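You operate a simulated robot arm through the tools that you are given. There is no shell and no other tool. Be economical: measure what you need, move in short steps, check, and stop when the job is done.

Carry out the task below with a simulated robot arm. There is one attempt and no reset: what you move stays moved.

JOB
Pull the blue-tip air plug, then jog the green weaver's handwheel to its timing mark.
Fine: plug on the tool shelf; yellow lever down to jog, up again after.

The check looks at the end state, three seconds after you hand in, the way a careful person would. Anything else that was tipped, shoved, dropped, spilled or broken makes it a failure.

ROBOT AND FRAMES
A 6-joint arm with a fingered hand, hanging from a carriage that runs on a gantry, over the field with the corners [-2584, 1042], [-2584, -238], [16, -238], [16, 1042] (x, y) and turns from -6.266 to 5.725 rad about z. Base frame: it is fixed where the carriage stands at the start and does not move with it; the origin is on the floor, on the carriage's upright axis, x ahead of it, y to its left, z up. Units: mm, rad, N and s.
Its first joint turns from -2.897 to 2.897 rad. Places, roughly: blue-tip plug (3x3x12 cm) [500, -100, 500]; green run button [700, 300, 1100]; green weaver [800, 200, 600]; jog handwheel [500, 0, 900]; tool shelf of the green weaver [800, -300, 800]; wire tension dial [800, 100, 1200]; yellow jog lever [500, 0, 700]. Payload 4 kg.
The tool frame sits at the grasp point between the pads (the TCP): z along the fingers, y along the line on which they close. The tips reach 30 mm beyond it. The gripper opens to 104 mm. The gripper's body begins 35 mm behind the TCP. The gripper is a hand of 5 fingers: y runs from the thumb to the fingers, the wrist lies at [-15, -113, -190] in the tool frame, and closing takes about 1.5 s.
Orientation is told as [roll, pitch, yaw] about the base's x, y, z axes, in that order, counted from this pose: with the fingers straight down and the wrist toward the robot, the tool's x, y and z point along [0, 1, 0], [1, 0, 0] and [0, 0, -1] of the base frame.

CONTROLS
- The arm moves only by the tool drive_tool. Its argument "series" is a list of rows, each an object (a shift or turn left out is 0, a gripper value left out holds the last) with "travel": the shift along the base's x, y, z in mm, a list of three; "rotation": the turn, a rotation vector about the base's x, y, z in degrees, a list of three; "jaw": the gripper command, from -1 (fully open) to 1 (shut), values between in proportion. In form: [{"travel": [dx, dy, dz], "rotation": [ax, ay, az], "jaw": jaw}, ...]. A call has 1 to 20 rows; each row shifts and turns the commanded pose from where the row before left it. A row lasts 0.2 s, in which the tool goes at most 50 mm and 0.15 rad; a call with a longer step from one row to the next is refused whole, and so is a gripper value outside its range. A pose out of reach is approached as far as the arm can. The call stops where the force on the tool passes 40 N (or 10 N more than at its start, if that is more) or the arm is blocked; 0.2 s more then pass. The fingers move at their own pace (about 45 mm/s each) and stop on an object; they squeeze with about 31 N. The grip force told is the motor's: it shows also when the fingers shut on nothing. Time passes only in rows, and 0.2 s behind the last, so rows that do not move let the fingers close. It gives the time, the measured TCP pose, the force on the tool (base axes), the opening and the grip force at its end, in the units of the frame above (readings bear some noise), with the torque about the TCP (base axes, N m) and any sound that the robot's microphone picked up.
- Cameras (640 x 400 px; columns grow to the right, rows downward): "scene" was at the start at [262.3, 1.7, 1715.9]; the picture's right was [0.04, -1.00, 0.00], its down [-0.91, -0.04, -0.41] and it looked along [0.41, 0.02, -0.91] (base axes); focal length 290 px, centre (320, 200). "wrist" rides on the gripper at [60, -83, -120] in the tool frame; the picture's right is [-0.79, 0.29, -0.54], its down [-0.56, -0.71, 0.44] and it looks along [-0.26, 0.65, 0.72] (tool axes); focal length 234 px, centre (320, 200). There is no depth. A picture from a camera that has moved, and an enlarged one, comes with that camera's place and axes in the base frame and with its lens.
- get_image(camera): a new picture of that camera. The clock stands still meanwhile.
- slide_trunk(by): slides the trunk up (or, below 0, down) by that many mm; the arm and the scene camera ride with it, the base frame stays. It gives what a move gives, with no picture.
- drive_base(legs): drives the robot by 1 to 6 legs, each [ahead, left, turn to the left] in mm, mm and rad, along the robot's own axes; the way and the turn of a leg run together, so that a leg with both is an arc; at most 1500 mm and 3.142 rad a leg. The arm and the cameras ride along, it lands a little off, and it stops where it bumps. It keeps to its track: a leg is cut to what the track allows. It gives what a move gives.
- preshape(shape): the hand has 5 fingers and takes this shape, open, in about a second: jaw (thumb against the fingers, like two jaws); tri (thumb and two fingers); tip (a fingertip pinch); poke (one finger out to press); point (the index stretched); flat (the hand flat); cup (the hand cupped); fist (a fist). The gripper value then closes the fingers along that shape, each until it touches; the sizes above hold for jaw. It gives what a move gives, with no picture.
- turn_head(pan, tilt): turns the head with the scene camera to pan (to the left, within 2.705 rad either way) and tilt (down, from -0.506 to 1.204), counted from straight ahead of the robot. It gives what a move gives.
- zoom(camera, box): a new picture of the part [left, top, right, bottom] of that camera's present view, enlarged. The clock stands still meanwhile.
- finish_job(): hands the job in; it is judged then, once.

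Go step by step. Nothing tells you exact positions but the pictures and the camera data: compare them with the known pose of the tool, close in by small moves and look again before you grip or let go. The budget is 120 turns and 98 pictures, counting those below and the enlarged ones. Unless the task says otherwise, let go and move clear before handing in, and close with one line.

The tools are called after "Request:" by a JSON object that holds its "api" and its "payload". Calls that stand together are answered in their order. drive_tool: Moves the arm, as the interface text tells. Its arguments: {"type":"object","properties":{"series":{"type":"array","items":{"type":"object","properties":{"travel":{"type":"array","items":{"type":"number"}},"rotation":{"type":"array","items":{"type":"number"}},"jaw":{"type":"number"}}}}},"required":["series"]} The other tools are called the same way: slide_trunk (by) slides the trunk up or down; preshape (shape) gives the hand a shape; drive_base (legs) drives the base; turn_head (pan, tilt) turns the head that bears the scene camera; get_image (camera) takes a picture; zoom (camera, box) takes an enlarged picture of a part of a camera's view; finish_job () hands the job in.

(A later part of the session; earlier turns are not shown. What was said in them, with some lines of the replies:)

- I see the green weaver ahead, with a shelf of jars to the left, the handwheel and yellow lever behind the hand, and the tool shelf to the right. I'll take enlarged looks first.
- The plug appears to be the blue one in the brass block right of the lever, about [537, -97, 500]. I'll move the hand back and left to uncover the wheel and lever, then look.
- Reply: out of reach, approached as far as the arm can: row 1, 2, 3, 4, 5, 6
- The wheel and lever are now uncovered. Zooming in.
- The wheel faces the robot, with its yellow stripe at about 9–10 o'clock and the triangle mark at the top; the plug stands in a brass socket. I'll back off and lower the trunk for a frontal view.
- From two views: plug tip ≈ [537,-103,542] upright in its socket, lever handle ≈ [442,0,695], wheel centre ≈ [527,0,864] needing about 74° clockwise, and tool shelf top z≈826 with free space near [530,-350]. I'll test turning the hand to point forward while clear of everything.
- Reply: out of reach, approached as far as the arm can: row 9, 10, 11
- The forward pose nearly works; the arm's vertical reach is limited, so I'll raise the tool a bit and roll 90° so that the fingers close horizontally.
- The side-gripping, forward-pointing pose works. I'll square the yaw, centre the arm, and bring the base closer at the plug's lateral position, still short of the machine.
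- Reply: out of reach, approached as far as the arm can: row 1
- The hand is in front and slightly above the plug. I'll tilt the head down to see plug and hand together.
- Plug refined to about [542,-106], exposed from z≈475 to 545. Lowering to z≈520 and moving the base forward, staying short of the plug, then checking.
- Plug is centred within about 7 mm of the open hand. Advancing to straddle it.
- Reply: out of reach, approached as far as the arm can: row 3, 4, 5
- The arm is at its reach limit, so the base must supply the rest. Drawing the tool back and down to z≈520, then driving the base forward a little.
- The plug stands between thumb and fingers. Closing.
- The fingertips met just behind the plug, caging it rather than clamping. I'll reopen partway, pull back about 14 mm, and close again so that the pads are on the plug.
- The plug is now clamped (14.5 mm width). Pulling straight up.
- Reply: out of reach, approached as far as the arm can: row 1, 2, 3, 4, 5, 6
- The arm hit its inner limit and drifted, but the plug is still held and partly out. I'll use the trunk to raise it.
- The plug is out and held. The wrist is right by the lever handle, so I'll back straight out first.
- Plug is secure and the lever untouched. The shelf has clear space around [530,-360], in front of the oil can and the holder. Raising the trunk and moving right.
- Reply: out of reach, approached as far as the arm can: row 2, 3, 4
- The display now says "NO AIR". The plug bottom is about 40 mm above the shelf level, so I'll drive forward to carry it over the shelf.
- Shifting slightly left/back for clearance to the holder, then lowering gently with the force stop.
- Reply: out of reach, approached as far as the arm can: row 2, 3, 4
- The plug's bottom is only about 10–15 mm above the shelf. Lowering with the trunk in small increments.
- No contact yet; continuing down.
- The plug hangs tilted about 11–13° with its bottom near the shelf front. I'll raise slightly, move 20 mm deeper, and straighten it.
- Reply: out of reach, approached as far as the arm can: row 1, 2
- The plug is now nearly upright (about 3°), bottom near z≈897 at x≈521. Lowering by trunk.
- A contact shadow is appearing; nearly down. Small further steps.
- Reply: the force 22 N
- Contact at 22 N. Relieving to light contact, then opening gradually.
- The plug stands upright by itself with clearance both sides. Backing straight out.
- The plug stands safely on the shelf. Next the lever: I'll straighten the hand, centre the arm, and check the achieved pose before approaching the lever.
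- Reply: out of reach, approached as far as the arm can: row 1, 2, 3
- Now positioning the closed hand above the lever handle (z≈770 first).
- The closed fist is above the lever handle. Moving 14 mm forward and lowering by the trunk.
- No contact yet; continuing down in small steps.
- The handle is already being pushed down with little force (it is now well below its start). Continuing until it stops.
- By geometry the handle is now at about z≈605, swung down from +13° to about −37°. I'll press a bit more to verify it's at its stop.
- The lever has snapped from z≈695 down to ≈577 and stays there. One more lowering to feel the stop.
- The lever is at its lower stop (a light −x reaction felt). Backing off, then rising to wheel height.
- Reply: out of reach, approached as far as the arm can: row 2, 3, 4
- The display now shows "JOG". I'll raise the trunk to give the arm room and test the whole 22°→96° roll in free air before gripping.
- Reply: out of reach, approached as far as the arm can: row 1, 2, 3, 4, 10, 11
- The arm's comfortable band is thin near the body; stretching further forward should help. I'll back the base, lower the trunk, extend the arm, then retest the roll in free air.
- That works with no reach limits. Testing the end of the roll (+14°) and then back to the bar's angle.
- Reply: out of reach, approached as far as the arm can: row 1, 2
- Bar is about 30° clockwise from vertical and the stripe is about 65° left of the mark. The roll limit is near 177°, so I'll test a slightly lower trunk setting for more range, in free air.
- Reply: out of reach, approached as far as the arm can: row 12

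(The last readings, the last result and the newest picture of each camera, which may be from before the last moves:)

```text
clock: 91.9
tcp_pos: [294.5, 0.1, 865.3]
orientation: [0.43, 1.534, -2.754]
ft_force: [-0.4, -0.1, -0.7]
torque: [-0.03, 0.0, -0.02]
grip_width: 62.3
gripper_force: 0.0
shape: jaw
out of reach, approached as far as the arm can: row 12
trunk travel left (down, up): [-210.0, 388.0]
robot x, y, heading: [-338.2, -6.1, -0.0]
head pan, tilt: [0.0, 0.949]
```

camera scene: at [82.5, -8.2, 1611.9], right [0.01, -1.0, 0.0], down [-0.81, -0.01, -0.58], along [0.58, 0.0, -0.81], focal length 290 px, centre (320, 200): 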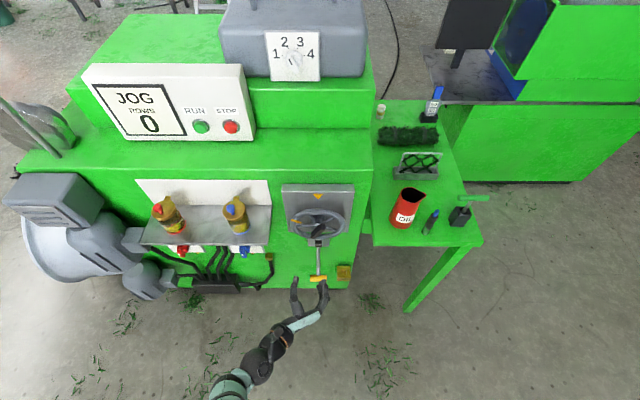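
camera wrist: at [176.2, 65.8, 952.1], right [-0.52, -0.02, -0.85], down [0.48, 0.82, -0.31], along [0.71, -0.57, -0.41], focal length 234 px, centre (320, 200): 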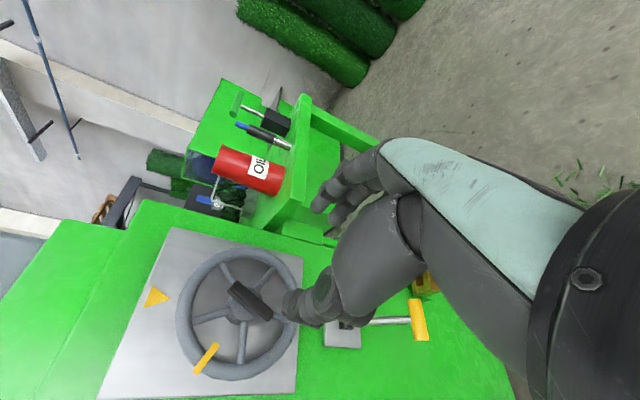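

Range now reaches about 179°, enough for a single ~64° twist from 115°. Returning to 115°, squaring the hand axis, and approaching the hub bar.

Request:
{"api": "drive_tool", "payload": {"series": [{"rotation": [-8, 0, 0]}, {"rotation": [-8, 0, 0]}, {"rotation": [-8, 0, 0]}, {"rotation": [-8, 0, 0]}, {"rotation": [-8, 0, 0]}, {"rotation": [-8, 0, 0]}, {"rotation": [-8, 0, 0]}, {"rotation": [-6, 0, 0]}, {"rotation": [0, 1.7, 2.5]}, {}]}}

Request:
{"api": "drive_base", "payload": {"legs": [[140, 0, 0]]}}

Request:
{"api": "zoom", "payload": {"camera": "scene", "box": [250, 160, 390, 260]}}

Request:
{"api": "get_image", "payload": {"camera": "wrist"}}

```text
clock: 94.1
tcp_pos: [294.3, -1.3, 865.0]
orientation: [1.564, 0.473, -1.58]
ft_force: [-0.1, 0.4, 0.4]
torque: [-0.01, -0.02, -0.01]
grip_width: 62.2
gripper_force: 0.1
shape: jaw
trunk travel left (down, up): [-210.0, 388.0]
robot x, y, heading: [-338.7, -6.8, -0.003]
head pan, tilt: [0.0, 0.949]
```

```text
clock: 95.4
tcp_pos: [435.2, -3.2, 865.4]
orientation: [1.567, 0.474, -1.582]
ft_force: [-0.4, -0.1, 0.2]
torque: [0.0, -0.01, -0.01]
grip_width: 62.1
gripper_force: 0.0
shape: jaw
trunk travel left (down, up): [-210.0, 388.0]
robot x, y, heading: [-199.9, -10.2, -0.006]
head pan, tilt: [0.0, 0.949]
```

```text
4.00 times, centred on (320, 210) of scene
camera zoom: at [78.3, -12.6, 1492.0], right [-0.01, -1.0, 0.0], down [-0.81, 0.0, -0.58], along [0.58, 0.0, -0.81], focal length 1161 px, centre (320, 160)
```

zoom: 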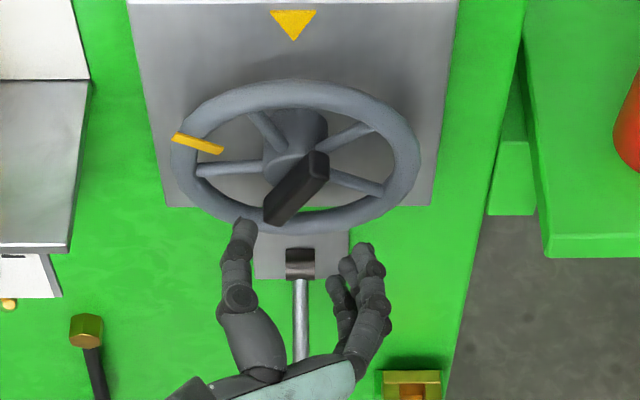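

```text
31 pictures are left
camera wrist: at [318.1, 44.0, 958.2], right [-0.55, 0.11, -0.83], down [0.44, 0.88, -0.18], along [0.71, -0.46, -0.53], focal length 234 px, centre (320, 200)
```

wrist: 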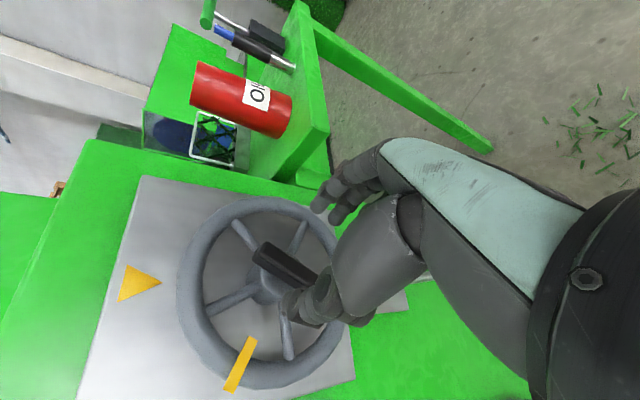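

Bar front is at x≈495, axis at y≈3, z≈864. Shifting 6 mm left and advancing so the fingers straddle the bar.

Request:
{"api": "drive_tool", "payload": {"series": [{"travel": [0, 6, -1]}, {}]}}

Request:
{"api": "drive_base", "payload": {"legs": [[46, 0, 0]]}}

Request:
{"api": "zoom", "payload": {"camera": "scene", "box": [250, 160, 390, 260]}}

Request:
{"api": "zoom", "payload": {"camera": "wrist", "box": [200, 200, 400, 360]}}

```text
clock: 96.0
tcp_pos: [436.0, 3.7, 864.1]
orientation: [1.563, 0.475, -1.58]
ft_force: [-0.2, 0.1, -0.5]
torque: [-0.02, 0.0, -0.02]
grip_width: 62.5
gripper_force: 0.0
shape: jaw
trunk travel left (down, up): [-210.0, 388.0]
robot x, y, heading: [-195.4, -9.3, -0.007]
head pan, tilt: [0.0, 0.949]
```

```text
clock: 96.9
tcp_pos: [483.0, 3.9, 863.5]
orientation: [1.562, 0.474, -1.581]
ft_force: [0.3, -0.2, 0.1]
torque: [0.01, -0.01, 0.03]
grip_width: 62.3
gripper_force: 0.1
shape: jaw
trunk travel left (down, up): [-210.0, 388.0]
robot x, y, heading: [-152.6, -10.1, -0.009]
head pan, tilt: [0.0, 0.949]
```

```text
4.00 times, centred on (320, 210) of scene
camera zoom: at [123.8, -12.8, 1491.9], right [-0.01, -1.0, 0.0], down [-0.81, 0.0, -0.58], along [0.58, 0.0, -0.81], focal length 1161 px, centre (320, 160)
```

zoom: 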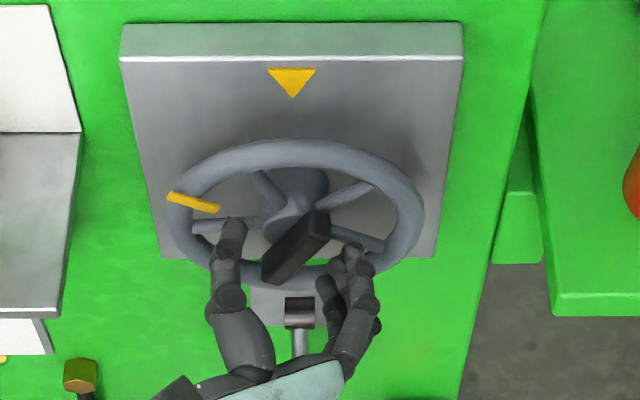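

```text
2.50 times, centred on (300, 280) of wrist
camera zoom: at [364.3, 50.4, 956.9], right [-0.55, 0.11, -0.83], down [0.44, 0.88, -0.18], along [0.71, -0.46, -0.53], focal length 585 px, centre (370, 0)
```

zoom: 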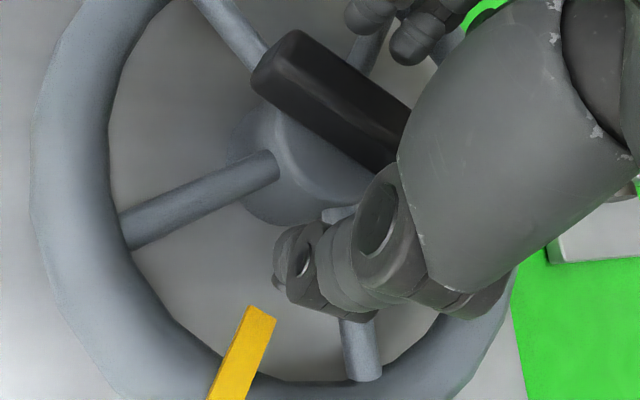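

Thumb and fingers straddle the bar. Closing.

Request:
{"api": "drive_tool", "payload": {"series": [{"jaw": 0.3}, {"jaw": 0.3}, {"jaw": 0.6}, {"jaw": 1}, {"jaw": 1}, {"jaw": 1}, {"jaw": 1}]}}

Request:
{"api": "zoom", "payload": {"camera": "scene", "box": [250, 160, 390, 260]}}

Request:
{"api": "zoom", "payload": {"camera": "wrist", "box": [200, 200, 400, 360]}}

```text
clock: 98.5
tcp_pos: [481.6, 3.9, 864.6]
orientation: [1.564, 0.473, -1.581]
ft_force: [0.7, -0.3, -0.9]
torque: [-0.09, 0.05, -0.06]
grip_width: 11.6
gripper_force: 30.9
shape: jaw
trunk travel left (down, up): [-210.0, 388.0]
robot x, y, heading: [-151.3, -10.6, -0.003]
head pan, tilt: [0.0, 0.949]
```

```text
4.00 times, centred on (320, 210) of scene
camera zoom: at [123.8, -12.9, 1491.9], right [-0.01, -1.0, 0.0], down [-0.81, 0.0, -0.58], along [0.58, 0.0, -0.81], focal length 1161 px, centre (320, 160)
```

zoom: 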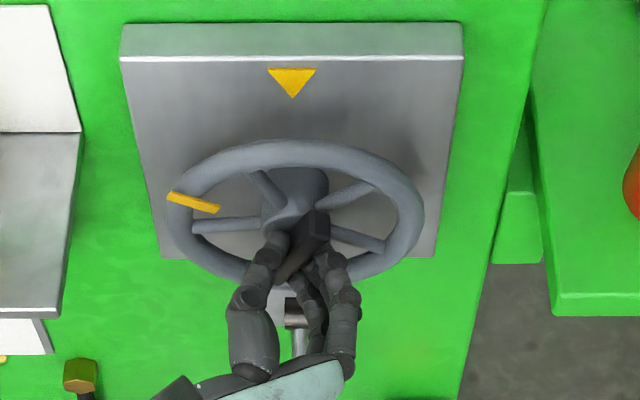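

```text
2.50 times, centred on (300, 280) of wrist
camera zoom: at [364.4, 50.4, 956.8], right [-0.55, 0.11, -0.83], down [0.44, 0.88, -0.18], along [0.71, -0.46, -0.53], focal length 585 px, centre (370, 0)
```

zoom: 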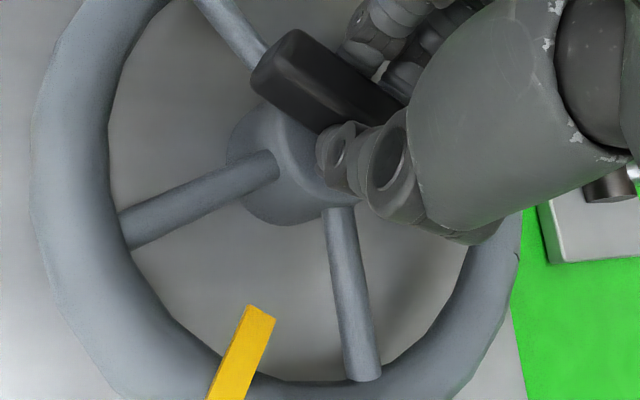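

The bar is clamped. Twisting clockwise (about +x) by 30° first.

Request:
{"api": "drive_tool", "payload": {"series": [{"rotation": [5, 0, 0]}, {"rotation": [5, 0, 0]}, {"rotation": [5, 0, 0]}, {"rotation": [5, 0, 0]}, {"rotation": [5, 0, 0]}, {"rotation": [5, 0, 0]}, {}]}}

Request:
{"api": "zoom", "payload": {"camera": "scene", "box": [250, 160, 390, 260]}}

```text
clock: 100.1
tcp_pos: [483.4, 2.4, 864.2]
orientation: [1.557, 0.998, -1.587]
ft_force: [-1.1, -6.8, 4.7]
torque: [-0.15, -0.06, -0.16]
grip_width: 11.9
gripper_force: 31.0
shape: jaw
trunk travel left (down, up): [-210.0, 388.0]
robot x, y, heading: [-152.7, -9.9, -0.008]
head pan, tilt: [0.0, 0.949]
```

```text
4.00 times, centred on (320, 210) of scene
camera zoom: at [123.9, -13.7, 1492.0], right [-0.01, -1.0, 0.0], down [-0.81, 0.0, -0.58], along [0.58, 0.0, -0.81], focal length 1161 px, centre (320, 160)
```

zoom: 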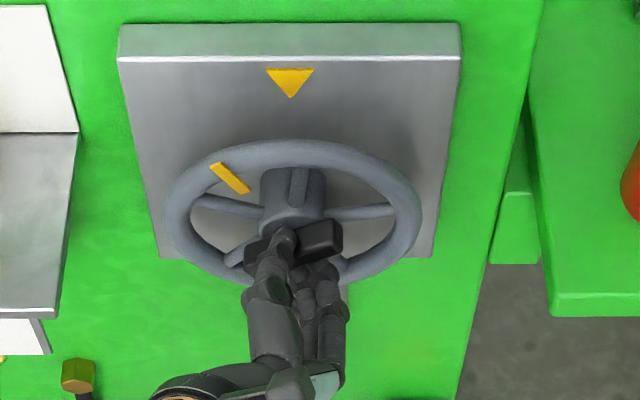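

The wheel turns with the hand: about 33° remain. Turning 26° more, then checking.

Request:
{"api": "drive_tool", "payload": {"series": [{"rotation": [5, 0, 0]}, {"rotation": [5, 0, 0]}, {"rotation": [5, 0, 0]}, {"rotation": [5, 0, 0]}, {"rotation": [6, 0, 0]}, {}]}}

Request:
{"api": "zoom", "payload": {"camera": "scene", "box": [270, 160, 370, 230]}}

```text
clock: 101.5
tcp_pos: [481.6, 0.9, 863.0]
orientation: [1.491, 1.451, -1.649]
ft_force: [-2.4, -9.1, 3.7]
torque: [-0.14, -0.06, -0.19]
grip_width: 11.6
gripper_force: 30.3
shape: jaw
trunk travel left (down, up): [-210.0, 388.0]
robot x, y, heading: [-147.5, -14.1, -0.003]
head pan, tilt: [0.0, 0.949]
```

```text
5.71 times, centred on (320, 195) of scene
camera zoom: at [123.7, -13.9, 1491.8], right [-0.01, -1.0, 0.0], down [-0.81, 0.0, -0.58], along [0.58, 0.0, -0.81], focal length 1658 px, centre (320, 229)
```

zoom: 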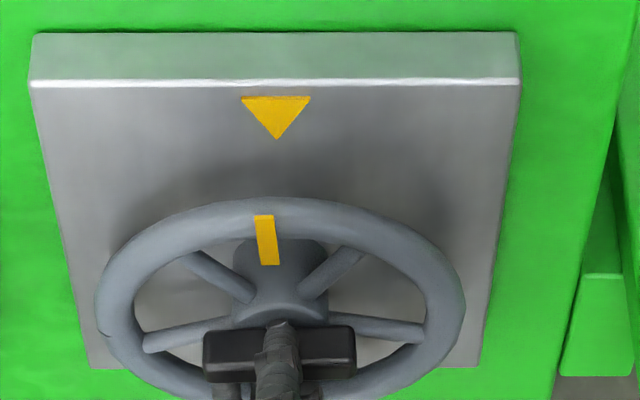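

About 3° remains. Turning a further 3.5°.

Request:
{"api": "drive_tool", "payload": {"series": [{"rotation": [3.5, 0, 0]}, {}, {}]}}

Request:
{"api": "zoom", "payload": {"camera": "scene", "box": [270, 160, 370, 230]}}

```text
clock: 102.3
tcp_pos: [481.2, 0.7, 863.2]
orientation: [1.421, 1.51, -1.719]
ft_force: [0.1, -11.7, 2.1]
torque: [-0.2, -0.07, -0.27]
grip_width: 11.6
gripper_force: 31.0
shape: jaw
trunk travel left (down, up): [-210.0, 388.0]
robot x, y, heading: [-150.0, -7.7, -0.005]
head pan, tilt: [0.0, 0.949]
```

```text
5.71 times, centred on (320, 195) of scene
camera zoom: at [123.9, -14.2, 1491.9], right [-0.01, -1.0, 0.0], down [-0.81, 0.0, -0.58], along [0.58, 0.0, -0.81], focal length 1658 px, centre (320, 229)
```

zoom: 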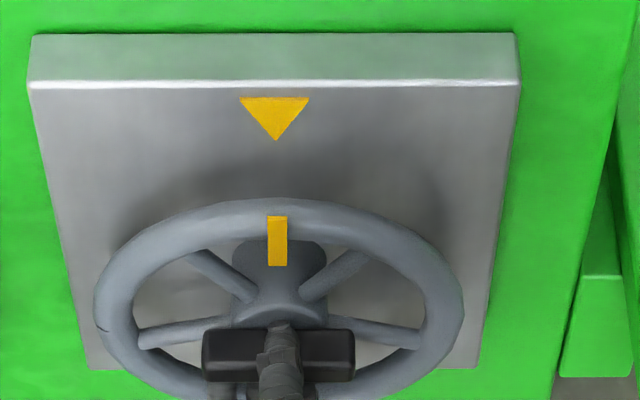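

The stripe is vertical and aligned with the mark. Releasing slowly and checking.

Request:
{"api": "drive_tool", "payload": {"series": [{"jaw": 0.7}, {"jaw": 0.6}, {"jaw": 0.45}, {"jaw": 0.3}, {"jaw": 0.1}, {"jaw": -0.1}, {"jaw": -0.2}, {"jaw": -0.2}]}}

Request:
{"api": "zoom", "payload": {"camera": "scene", "box": [250, 160, 390, 260]}}

```text
clock: 104.1
tcp_pos: [481.4, 3.4, 862.6]
orientation: [1.417, 1.511, -1.721]
ft_force: [0.1, -0.5, 0.8]
torque: [0.01, 0.02, 0.0]
grip_width: 62.3
gripper_force: 0.1
shape: jaw
trunk travel left (down, up): [-210.0, 388.0]
robot x, y, heading: [-152.9, -10.6, -0.006]
head pan, tilt: [0.0, 0.949]
```

```text
4.00 times, centred on (320, 210) of scene
camera zoom: at [123.7, -12.8, 1491.9], right [-0.01, -1.0, 0.0], down [-0.81, 0.0, -0.58], along [0.58, 0.0, -0.81], focal length 1161 px, centre (320, 160)
```

zoom: 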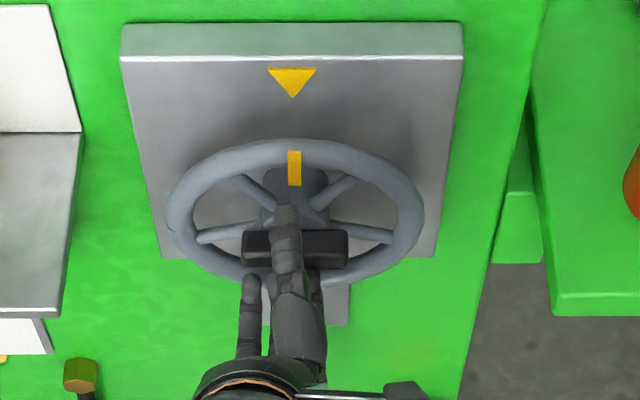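

Alignment held. Backing straight out.

Request:
{"api": "drive_base", "payload": {"legs": [[-200, 0, 0]]}}

Request:
{"api": "zoom", "payload": {"camera": "scene", "box": [250, 120, 410, 230]}}

Request:
{"api": "get_image", "payload": {"camera": "wrist"}}

```text
clock: 105.7
tcp_pos: [278.9, 3.1, 863.5]
orientation: [1.408, 1.511, -1.733]
ft_force: [-0.4, 0.3, -0.7]
torque: [-0.03, -0.02, 0.02]
grip_width: 61.9
gripper_force: 0.1
shape: jaw
trunk travel left (down, up): [-210.0, 388.0]
robot x, y, heading: [-354.3, -7.5, -0.004]
head pan, tilt: [0.0, 0.949]
```

```text
3.64 times, centred on (330, 175) of scene
camera zoom: at [-78.5, -12.3, 1491.8], right [-0.01, -1.0, 0.0], down [-0.81, 0.01, -0.58], along [0.58, -0.01, -0.81], focal length 1055 px, centre (284, 291)
```

zoom: 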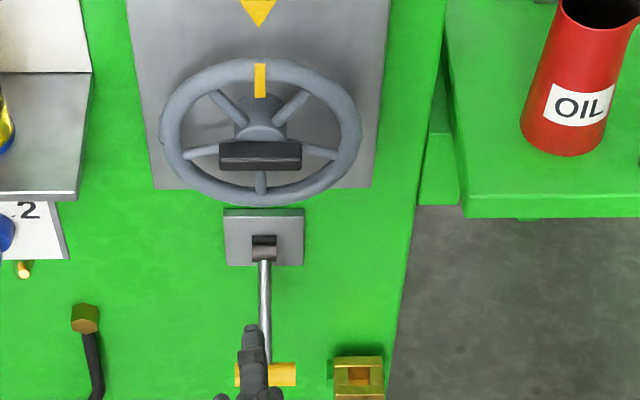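

```text
21 pictures are left
camera wrist: at [161.5, -53.0, 951.5], right [-0.55, 0.77, -0.33], down [0.44, 0.6, 0.67], along [0.71, 0.22, -0.67], focal length 234 px, centre (320, 200)
```

wrist: 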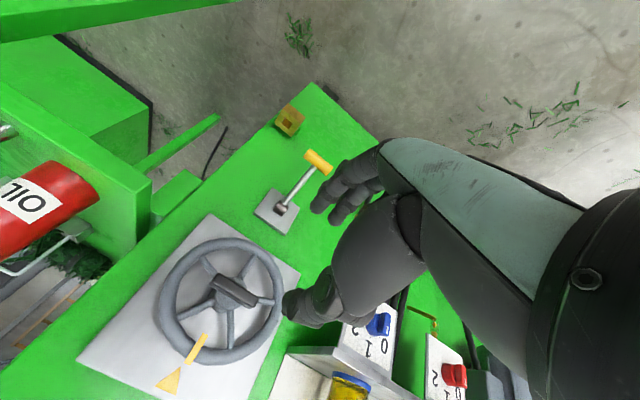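

Wheel aligned. Now for raising the lever: roll the hand back to the side-on pose, close it, lower the trunk fully, and draw the arm down to z≈525.

Request:
{"api": "drive_tool", "payload": {"series": [{"rotation": [-8, 0, 0], "jaw": 1}, {"rotation": [-8, 0, 0]}, {"rotation": [-8, 0, 0]}, {"rotation": [-8, 0, 0]}, {"rotation": [-8, 0, 0]}, {"rotation": [-8, 0, 0]}, {"rotation": [-8, 0, 0]}, {"rotation": [-8, 0, 0]}, {"rotation": [-8, 0, 0]}, {"rotation": [-8, 0, 0]}, {"rotation": [-6, 0, 0]}, {}]}}

Request:
{"api": "slide_trunk", "payload": {"by": -209}}

Request:
{"api": "drive_tool", "payload": {"series": [{"travel": [-24, 0, -25]}, {"travel": [-24, 0, -25]}, {"travel": [-24, 0, -25]}, {"travel": [-24, 0, -25]}, {"travel": [-24, 0, -25]}, {}]}}

```text
clock: 108.3
tcp_pos: [278.4, 3.5, 862.5]
orientation: [1.571, 0.011, -1.579]
ft_force: [-0.4, -0.3, 0.1]
torque: [-0.05, -0.03, 0.01]
grip_width: 0.0
gripper_force: 31.6
shape: jaw
trunk travel left (down, up): [-210.0, 388.0]
robot x, y, heading: [-350.5, -7.1, -0.008]
head pan, tilt: [0.0, 0.949]
```

```text
clock: 110.6
tcp_pos: [279.3, 4.3, 654.5]
orientation: [1.572, 0.01, -1.579]
ft_force: [0.5, 0.1, 0.2]
torque: [0.01, -0.02, -0.03]
grip_width: 0.1
gripper_force: 31.2
shape: jaw
trunk travel left (down, up): [-1.0, 597.0]
robot x, y, heading: [-354.1, -12.4, -0.009]
head pan, tilt: [0.0, 0.949]
```

```text
clock: 112.0
tcp_pos: [158.3, 6.7, 527.5]
orientation: [1.573, 0.012, -1.58]
ft_force: [-0.7, 0.1, -0.3]
torque: [-0.04, -0.01, 0.0]
grip_width: 0.0
gripper_force: 31.0
shape: jaw
trunk travel left (down, up): [-1.0, 597.0]
robot x, y, heading: [-350.9, -8.8, -0.013]
head pan, tilt: [0.0, 0.949]
```

Reached. Moving forward toward beneath the lever handle, pausing short to check clearance.

Request:
{"api": "drive_base", "payload": {"legs": [[235, 0, 0.01]]}}

Request:
{"api": "get_image", "payload": {"camera": "wrist"}}

Request:
{"api": "zoom", "payload": {"camera": "scene", "box": [240, 160, 400, 290]}}

```text
clock: 113.7
tcp_pos: [394.2, 12.4, 527.1]
orientation: [1.571, 0.009, -1.566]
ft_force: [0.7, 0.2, 0.2]
torque: [0.0, 0.0, 0.01]
grip_width: 0.0
gripper_force: 31.0
shape: jaw
trunk travel left (down, up): [-1.0, 597.0]
robot x, y, heading: [-117.0, -9.0, 0.007]
head pan, tilt: [0.0, 0.949]
```

```text
20 pictures are left
camera wrist: at [276.2, 94.1, 589.7], right [-0.54, -0.28, -0.79], down [0.43, 0.71, -0.55], along [0.72, -0.64, -0.26], focal length 234 px, centre (320, 200)
```

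wrist: 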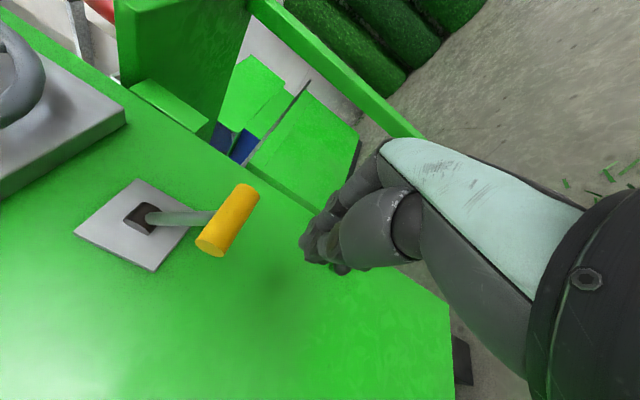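

```text
3.08 times, centred on (320, 225) of scene
camera zoom: at [159.7, -9.0, 1283.0], right [0.0, -1.0, 0.0], down [-0.81, 0.0, -0.58], along [0.58, 0.0, -0.81], focal length 893 px, centre (320, 123)
```

zoom: 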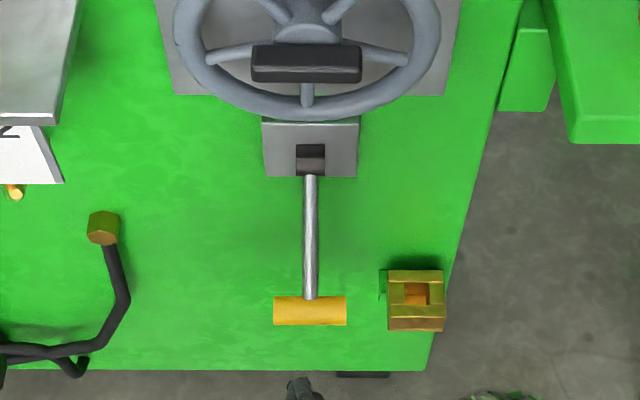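

The handle sits at about [468,3,587]; the fist top is about z≈557, so it's clear. Advancing under it and lifting with the trunk.

Request:
{"api": "drive_base", "payload": {"legs": [[52, -6, 0]]}}

Request:
{"api": "slide_trunk", "payload": {"by": 30}}

Request:
{"api": "slide_trunk", "payload": {"by": 25}}

Request:
{"api": "get_image", "payload": {"camera": "wrist"}}

```text
clock: 114.7
tcp_pos: [447.8, 6.6, 528.2]
orientation: [1.572, 0.011, -1.565]
ft_force: [0.7, -0.2, 0.2]
torque: [0.04, 0.05, -0.03]
grip_width: 0.1
gripper_force: 30.7
shape: jaw
trunk travel left (down, up): [-1.0, 597.0]
robot x, y, heading: [-61.9, -15.7, 0.008]
head pan, tilt: [0.0, 0.949]
```

```text
clock: 115.4
tcp_pos: [445.3, 6.9, 558.2]
orientation: [1.571, 0.012, -1.566]
ft_force: [0.3, 0.0, -0.4]
torque: [-0.01, 0.05, -0.01]
grip_width: 0.2
gripper_force: 31.3
shape: jaw
trunk travel left (down, up): [-31.0, 567.0]
robot x, y, heading: [-69.2, -15.6, 0.01]
head pan, tilt: [0.0, 0.949]
```

```text
clock: 116.1
tcp_pos: [440.1, 6.5, 580.0]
orientation: [1.567, 0.011, -1.567]
ft_force: [-12.4, 0.6, -11.1]
torque: [0.09, 0.01, -0.1]
grip_width: 0.0
gripper_force: 31.3
shape: jaw
trunk travel left (down, up): [-56.0, 542.0]
robot x, y, heading: [-66.2, -15.3, 0.008]
head pan, tilt: [0.0, 0.949]
```

```text
18 pictures are left
camera wrist: at [321.1, 87.9, 642.7], right [-0.55, -0.28, -0.79], down [0.43, 0.71, -0.55], along [0.72, -0.64, -0.27], focal length 234 px, centre (320, 200)
```

wrist: 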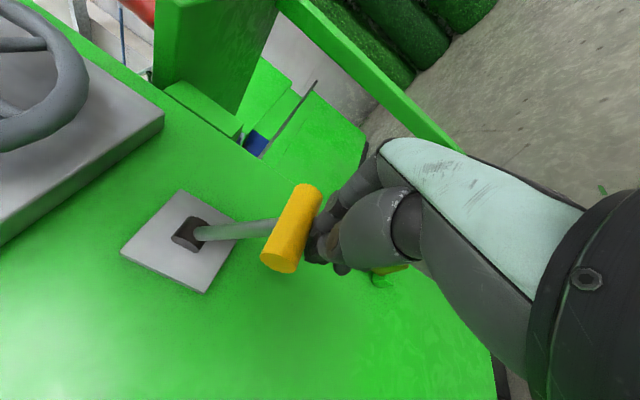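

The fist is pushing on the handle's front rather than its underside. Lowering, moving further underneath, and lifting again.

Request:
{"api": "slide_trunk", "payload": {"by": -52}}

Request:
{"api": "drive_base", "payload": {"legs": [[42, 0, 0]]}}

Request:
{"api": "slide_trunk", "payload": {"by": 30}}

Request:
{"api": "slide_trunk", "payload": {"by": 20}}

Request:
{"api": "get_image", "payload": {"camera": "wrist"}}

```text
clock: 117.0
tcp_pos: [445.4, 8.2, 530.5]
orientation: [1.574, 0.013, -1.565]
ft_force: [-1.6, 0.5, 0.2]
torque: [-0.01, 0.0, -0.01]
grip_width: 0.0
gripper_force: 31.2
shape: jaw
trunk travel left (down, up): [-4.0, 594.0]
robot x, y, heading: [-65.0, -15.2, 0.001]
head pan, tilt: [0.0, 0.949]
```

```text
clock: 117.9
tcp_pos: [488.1, 8.5, 532.0]
orientation: [1.572, 0.013, -1.565]
ft_force: [0.4, -0.6, 1.1]
torque: [0.01, 0.03, -0.05]
grip_width: 0.0
gripper_force: 30.7
shape: jaw
trunk travel left (down, up): [-4.0, 594.0]
robot x, y, heading: [-23.9, -14.6, 0.004]
head pan, tilt: [0.0, 0.949]
```

```text
clock: 118.7
tcp_pos: [486.7, 6.8, 560.5]
orientation: [1.569, 0.012, -1.566]
ft_force: [0.2, 0.7, -1.8]
torque: [0.06, -0.04, 0.04]
grip_width: 0.0
gripper_force: 30.9
shape: jaw
trunk travel left (down, up): [-34.0, 564.0]
robot x, y, heading: [-23.9, -14.1, 0.004]
head pan, tilt: [0.0, 0.949]
```

```text
clock: 119.4
tcp_pos: [484.1, 7.6, 580.4]
orientation: [1.572, 0.013, -1.566]
ft_force: [-1.4, -0.7, -3.7]
torque: [0.08, -0.17, 0.02]
grip_width: 0.0
gripper_force: 31.1
shape: jaw
trunk travel left (down, up): [-54.0, 544.0]
robot x, y, heading: [-21.0, -15.4, 0.007]
head pan, tilt: [0.0, 0.949]
```

```text
17 pictures are left
camera wrist: at [366.5, 88.8, 642.8], right [-0.54, -0.28, -0.79], down [0.43, 0.71, -0.55], along [0.72, -0.64, -0.26], focal length 234 px, centre (320, 200)
```

wrist: 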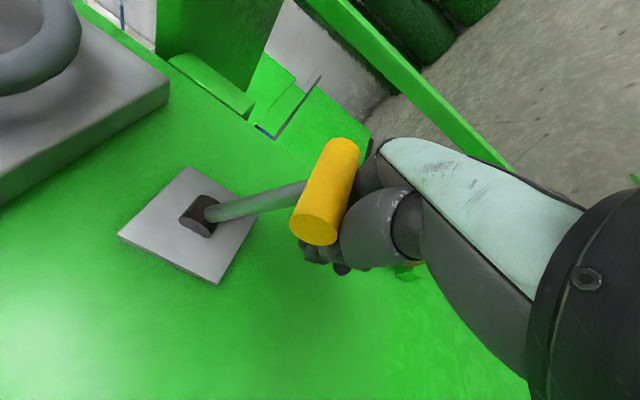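

The handle now rides on top of the hand. Continuing the lift.

Request:
{"api": "slide_trunk", "payload": {"by": 30}}

Request:
{"api": "slide_trunk", "payload": {"by": 25}}

Request:
{"api": "get_image", "payload": {"camera": "wrist"}}

```text
clock: 120.1
tcp_pos: [488.6, 9.0, 612.7]
orientation: [1.574, 0.013, -1.565]
ft_force: [-0.1, -0.8, 0.7]
torque: [0.02, 0.0, -0.02]
grip_width: 0.0
gripper_force: 30.6
shape: jaw
trunk travel left (down, up): [-84.0, 514.0]
robot x, y, heading: [-24.6, -12.5, 0.001]
head pan, tilt: [0.0, 0.949]
```

```text
clock: 120.8
tcp_pos: [485.9, 7.7, 636.2]
orientation: [1.57, 0.012, -1.566]
ft_force: [-0.2, -0.5, 0.9]
torque: [-0.03, 0.0, -0.02]
grip_width: 0.0
gripper_force: 31.1
shape: jaw
trunk travel left (down, up): [-109.0, 489.0]
robot x, y, heading: [-20.3, -17.8, -0.0]
head pan, tilt: [0.0, 0.949]
```

```text
16 pictures are left
camera wrist: at [367.5, 88.9, 697.8], right [-0.54, -0.28, -0.79], down [0.43, 0.71, -0.55], along [0.72, -0.64, -0.26], focal length 234 px, centre (320, 200)
```

wrist: 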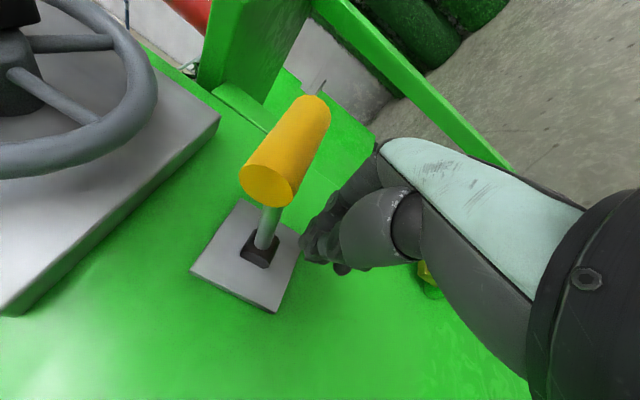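

The lever snapped up to its original height (z≈693). Backing straight out, then a final look.

Request:
{"api": "drive_base", "payload": {"legs": [[-330, 0, 0]]}}

Request:
{"api": "slide_trunk", "payload": {"by": 300}}

Request:
{"api": "get_image", "payload": {"camera": "scene"}}

Request:
{"api": "zoom", "payload": {"camera": "scene", "box": [270, 130, 390, 260]}}

```text
clock: 123.0
tcp_pos: [149.3, 3.2, 635.6]
orientation: [1.57, 0.013, -1.574]
ft_force: [-0.5, -0.6, 0.1]
torque: [-0.02, 0.03, -0.01]
grip_width: 0.0
gripper_force: 30.5
shape: jaw
trunk travel left (down, up): [-109.0, 489.0]
robot x, y, heading: [-359.6, -17.1, 0.002]
head pan, tilt: [0.0, 0.949]
```

```text
clock: 126.0
tcp_pos: [151.0, 2.5, 936.1]
orientation: [1.57, 0.011, -1.573]
ft_force: [0.3, -0.4, 0.5]
torque: [0.02, 0.0, 0.01]
grip_width: 0.1
gripper_force: 30.8
shape: jaw
trunk travel left (down, up): [-409.0, 189.0]
robot x, y, heading: [-357.1, -13.1, -0.006]
head pan, tilt: [0.0, 0.949]
```

```text
15 pictures are left
camera scene: at [-84.9, -17.1, 1690.8], right [0.0, -1.0, 0.0], down [-0.81, 0.0, -0.58], along [0.58, 0.0, -0.81], focal length 290 px, centre (320, 200)
```

scene: 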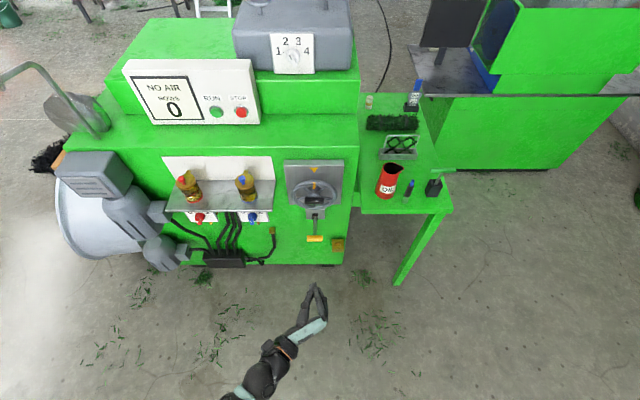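

```text
3.08 times, centred on (330, 195) of scene
camera zoom: at [-84.9, -17.1, 1690.8], right [0.0, -1.0, 0.0], down [-0.81, 0.0, -0.58], along [0.58, 0.0, -0.81], focal length 893 px, centre (289, 215)
```

zoom: 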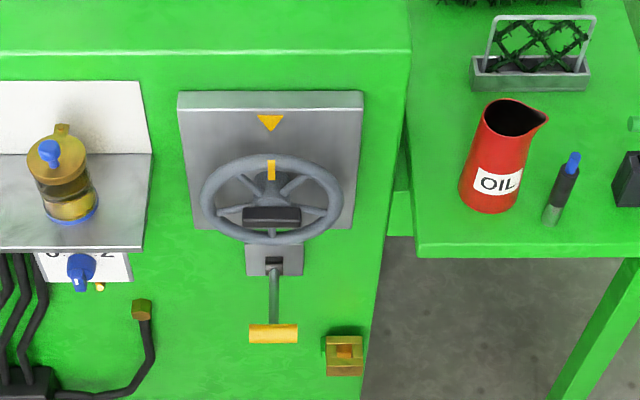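

Everything is in place: the plug is standing on the tool shelf, the wheel stripe is at the mark, the lever is up, the display reads "NO AIR", and the hand is clear. Handing in.

Request:
{"api": "finish_job", "payload": {}}

```text
The job is handed in.
```

The blue-tip air plug is out and standing on the tool shelf, the handwheel stripe is at its timing mark, and the yellow lever went down for the jog and is back up.
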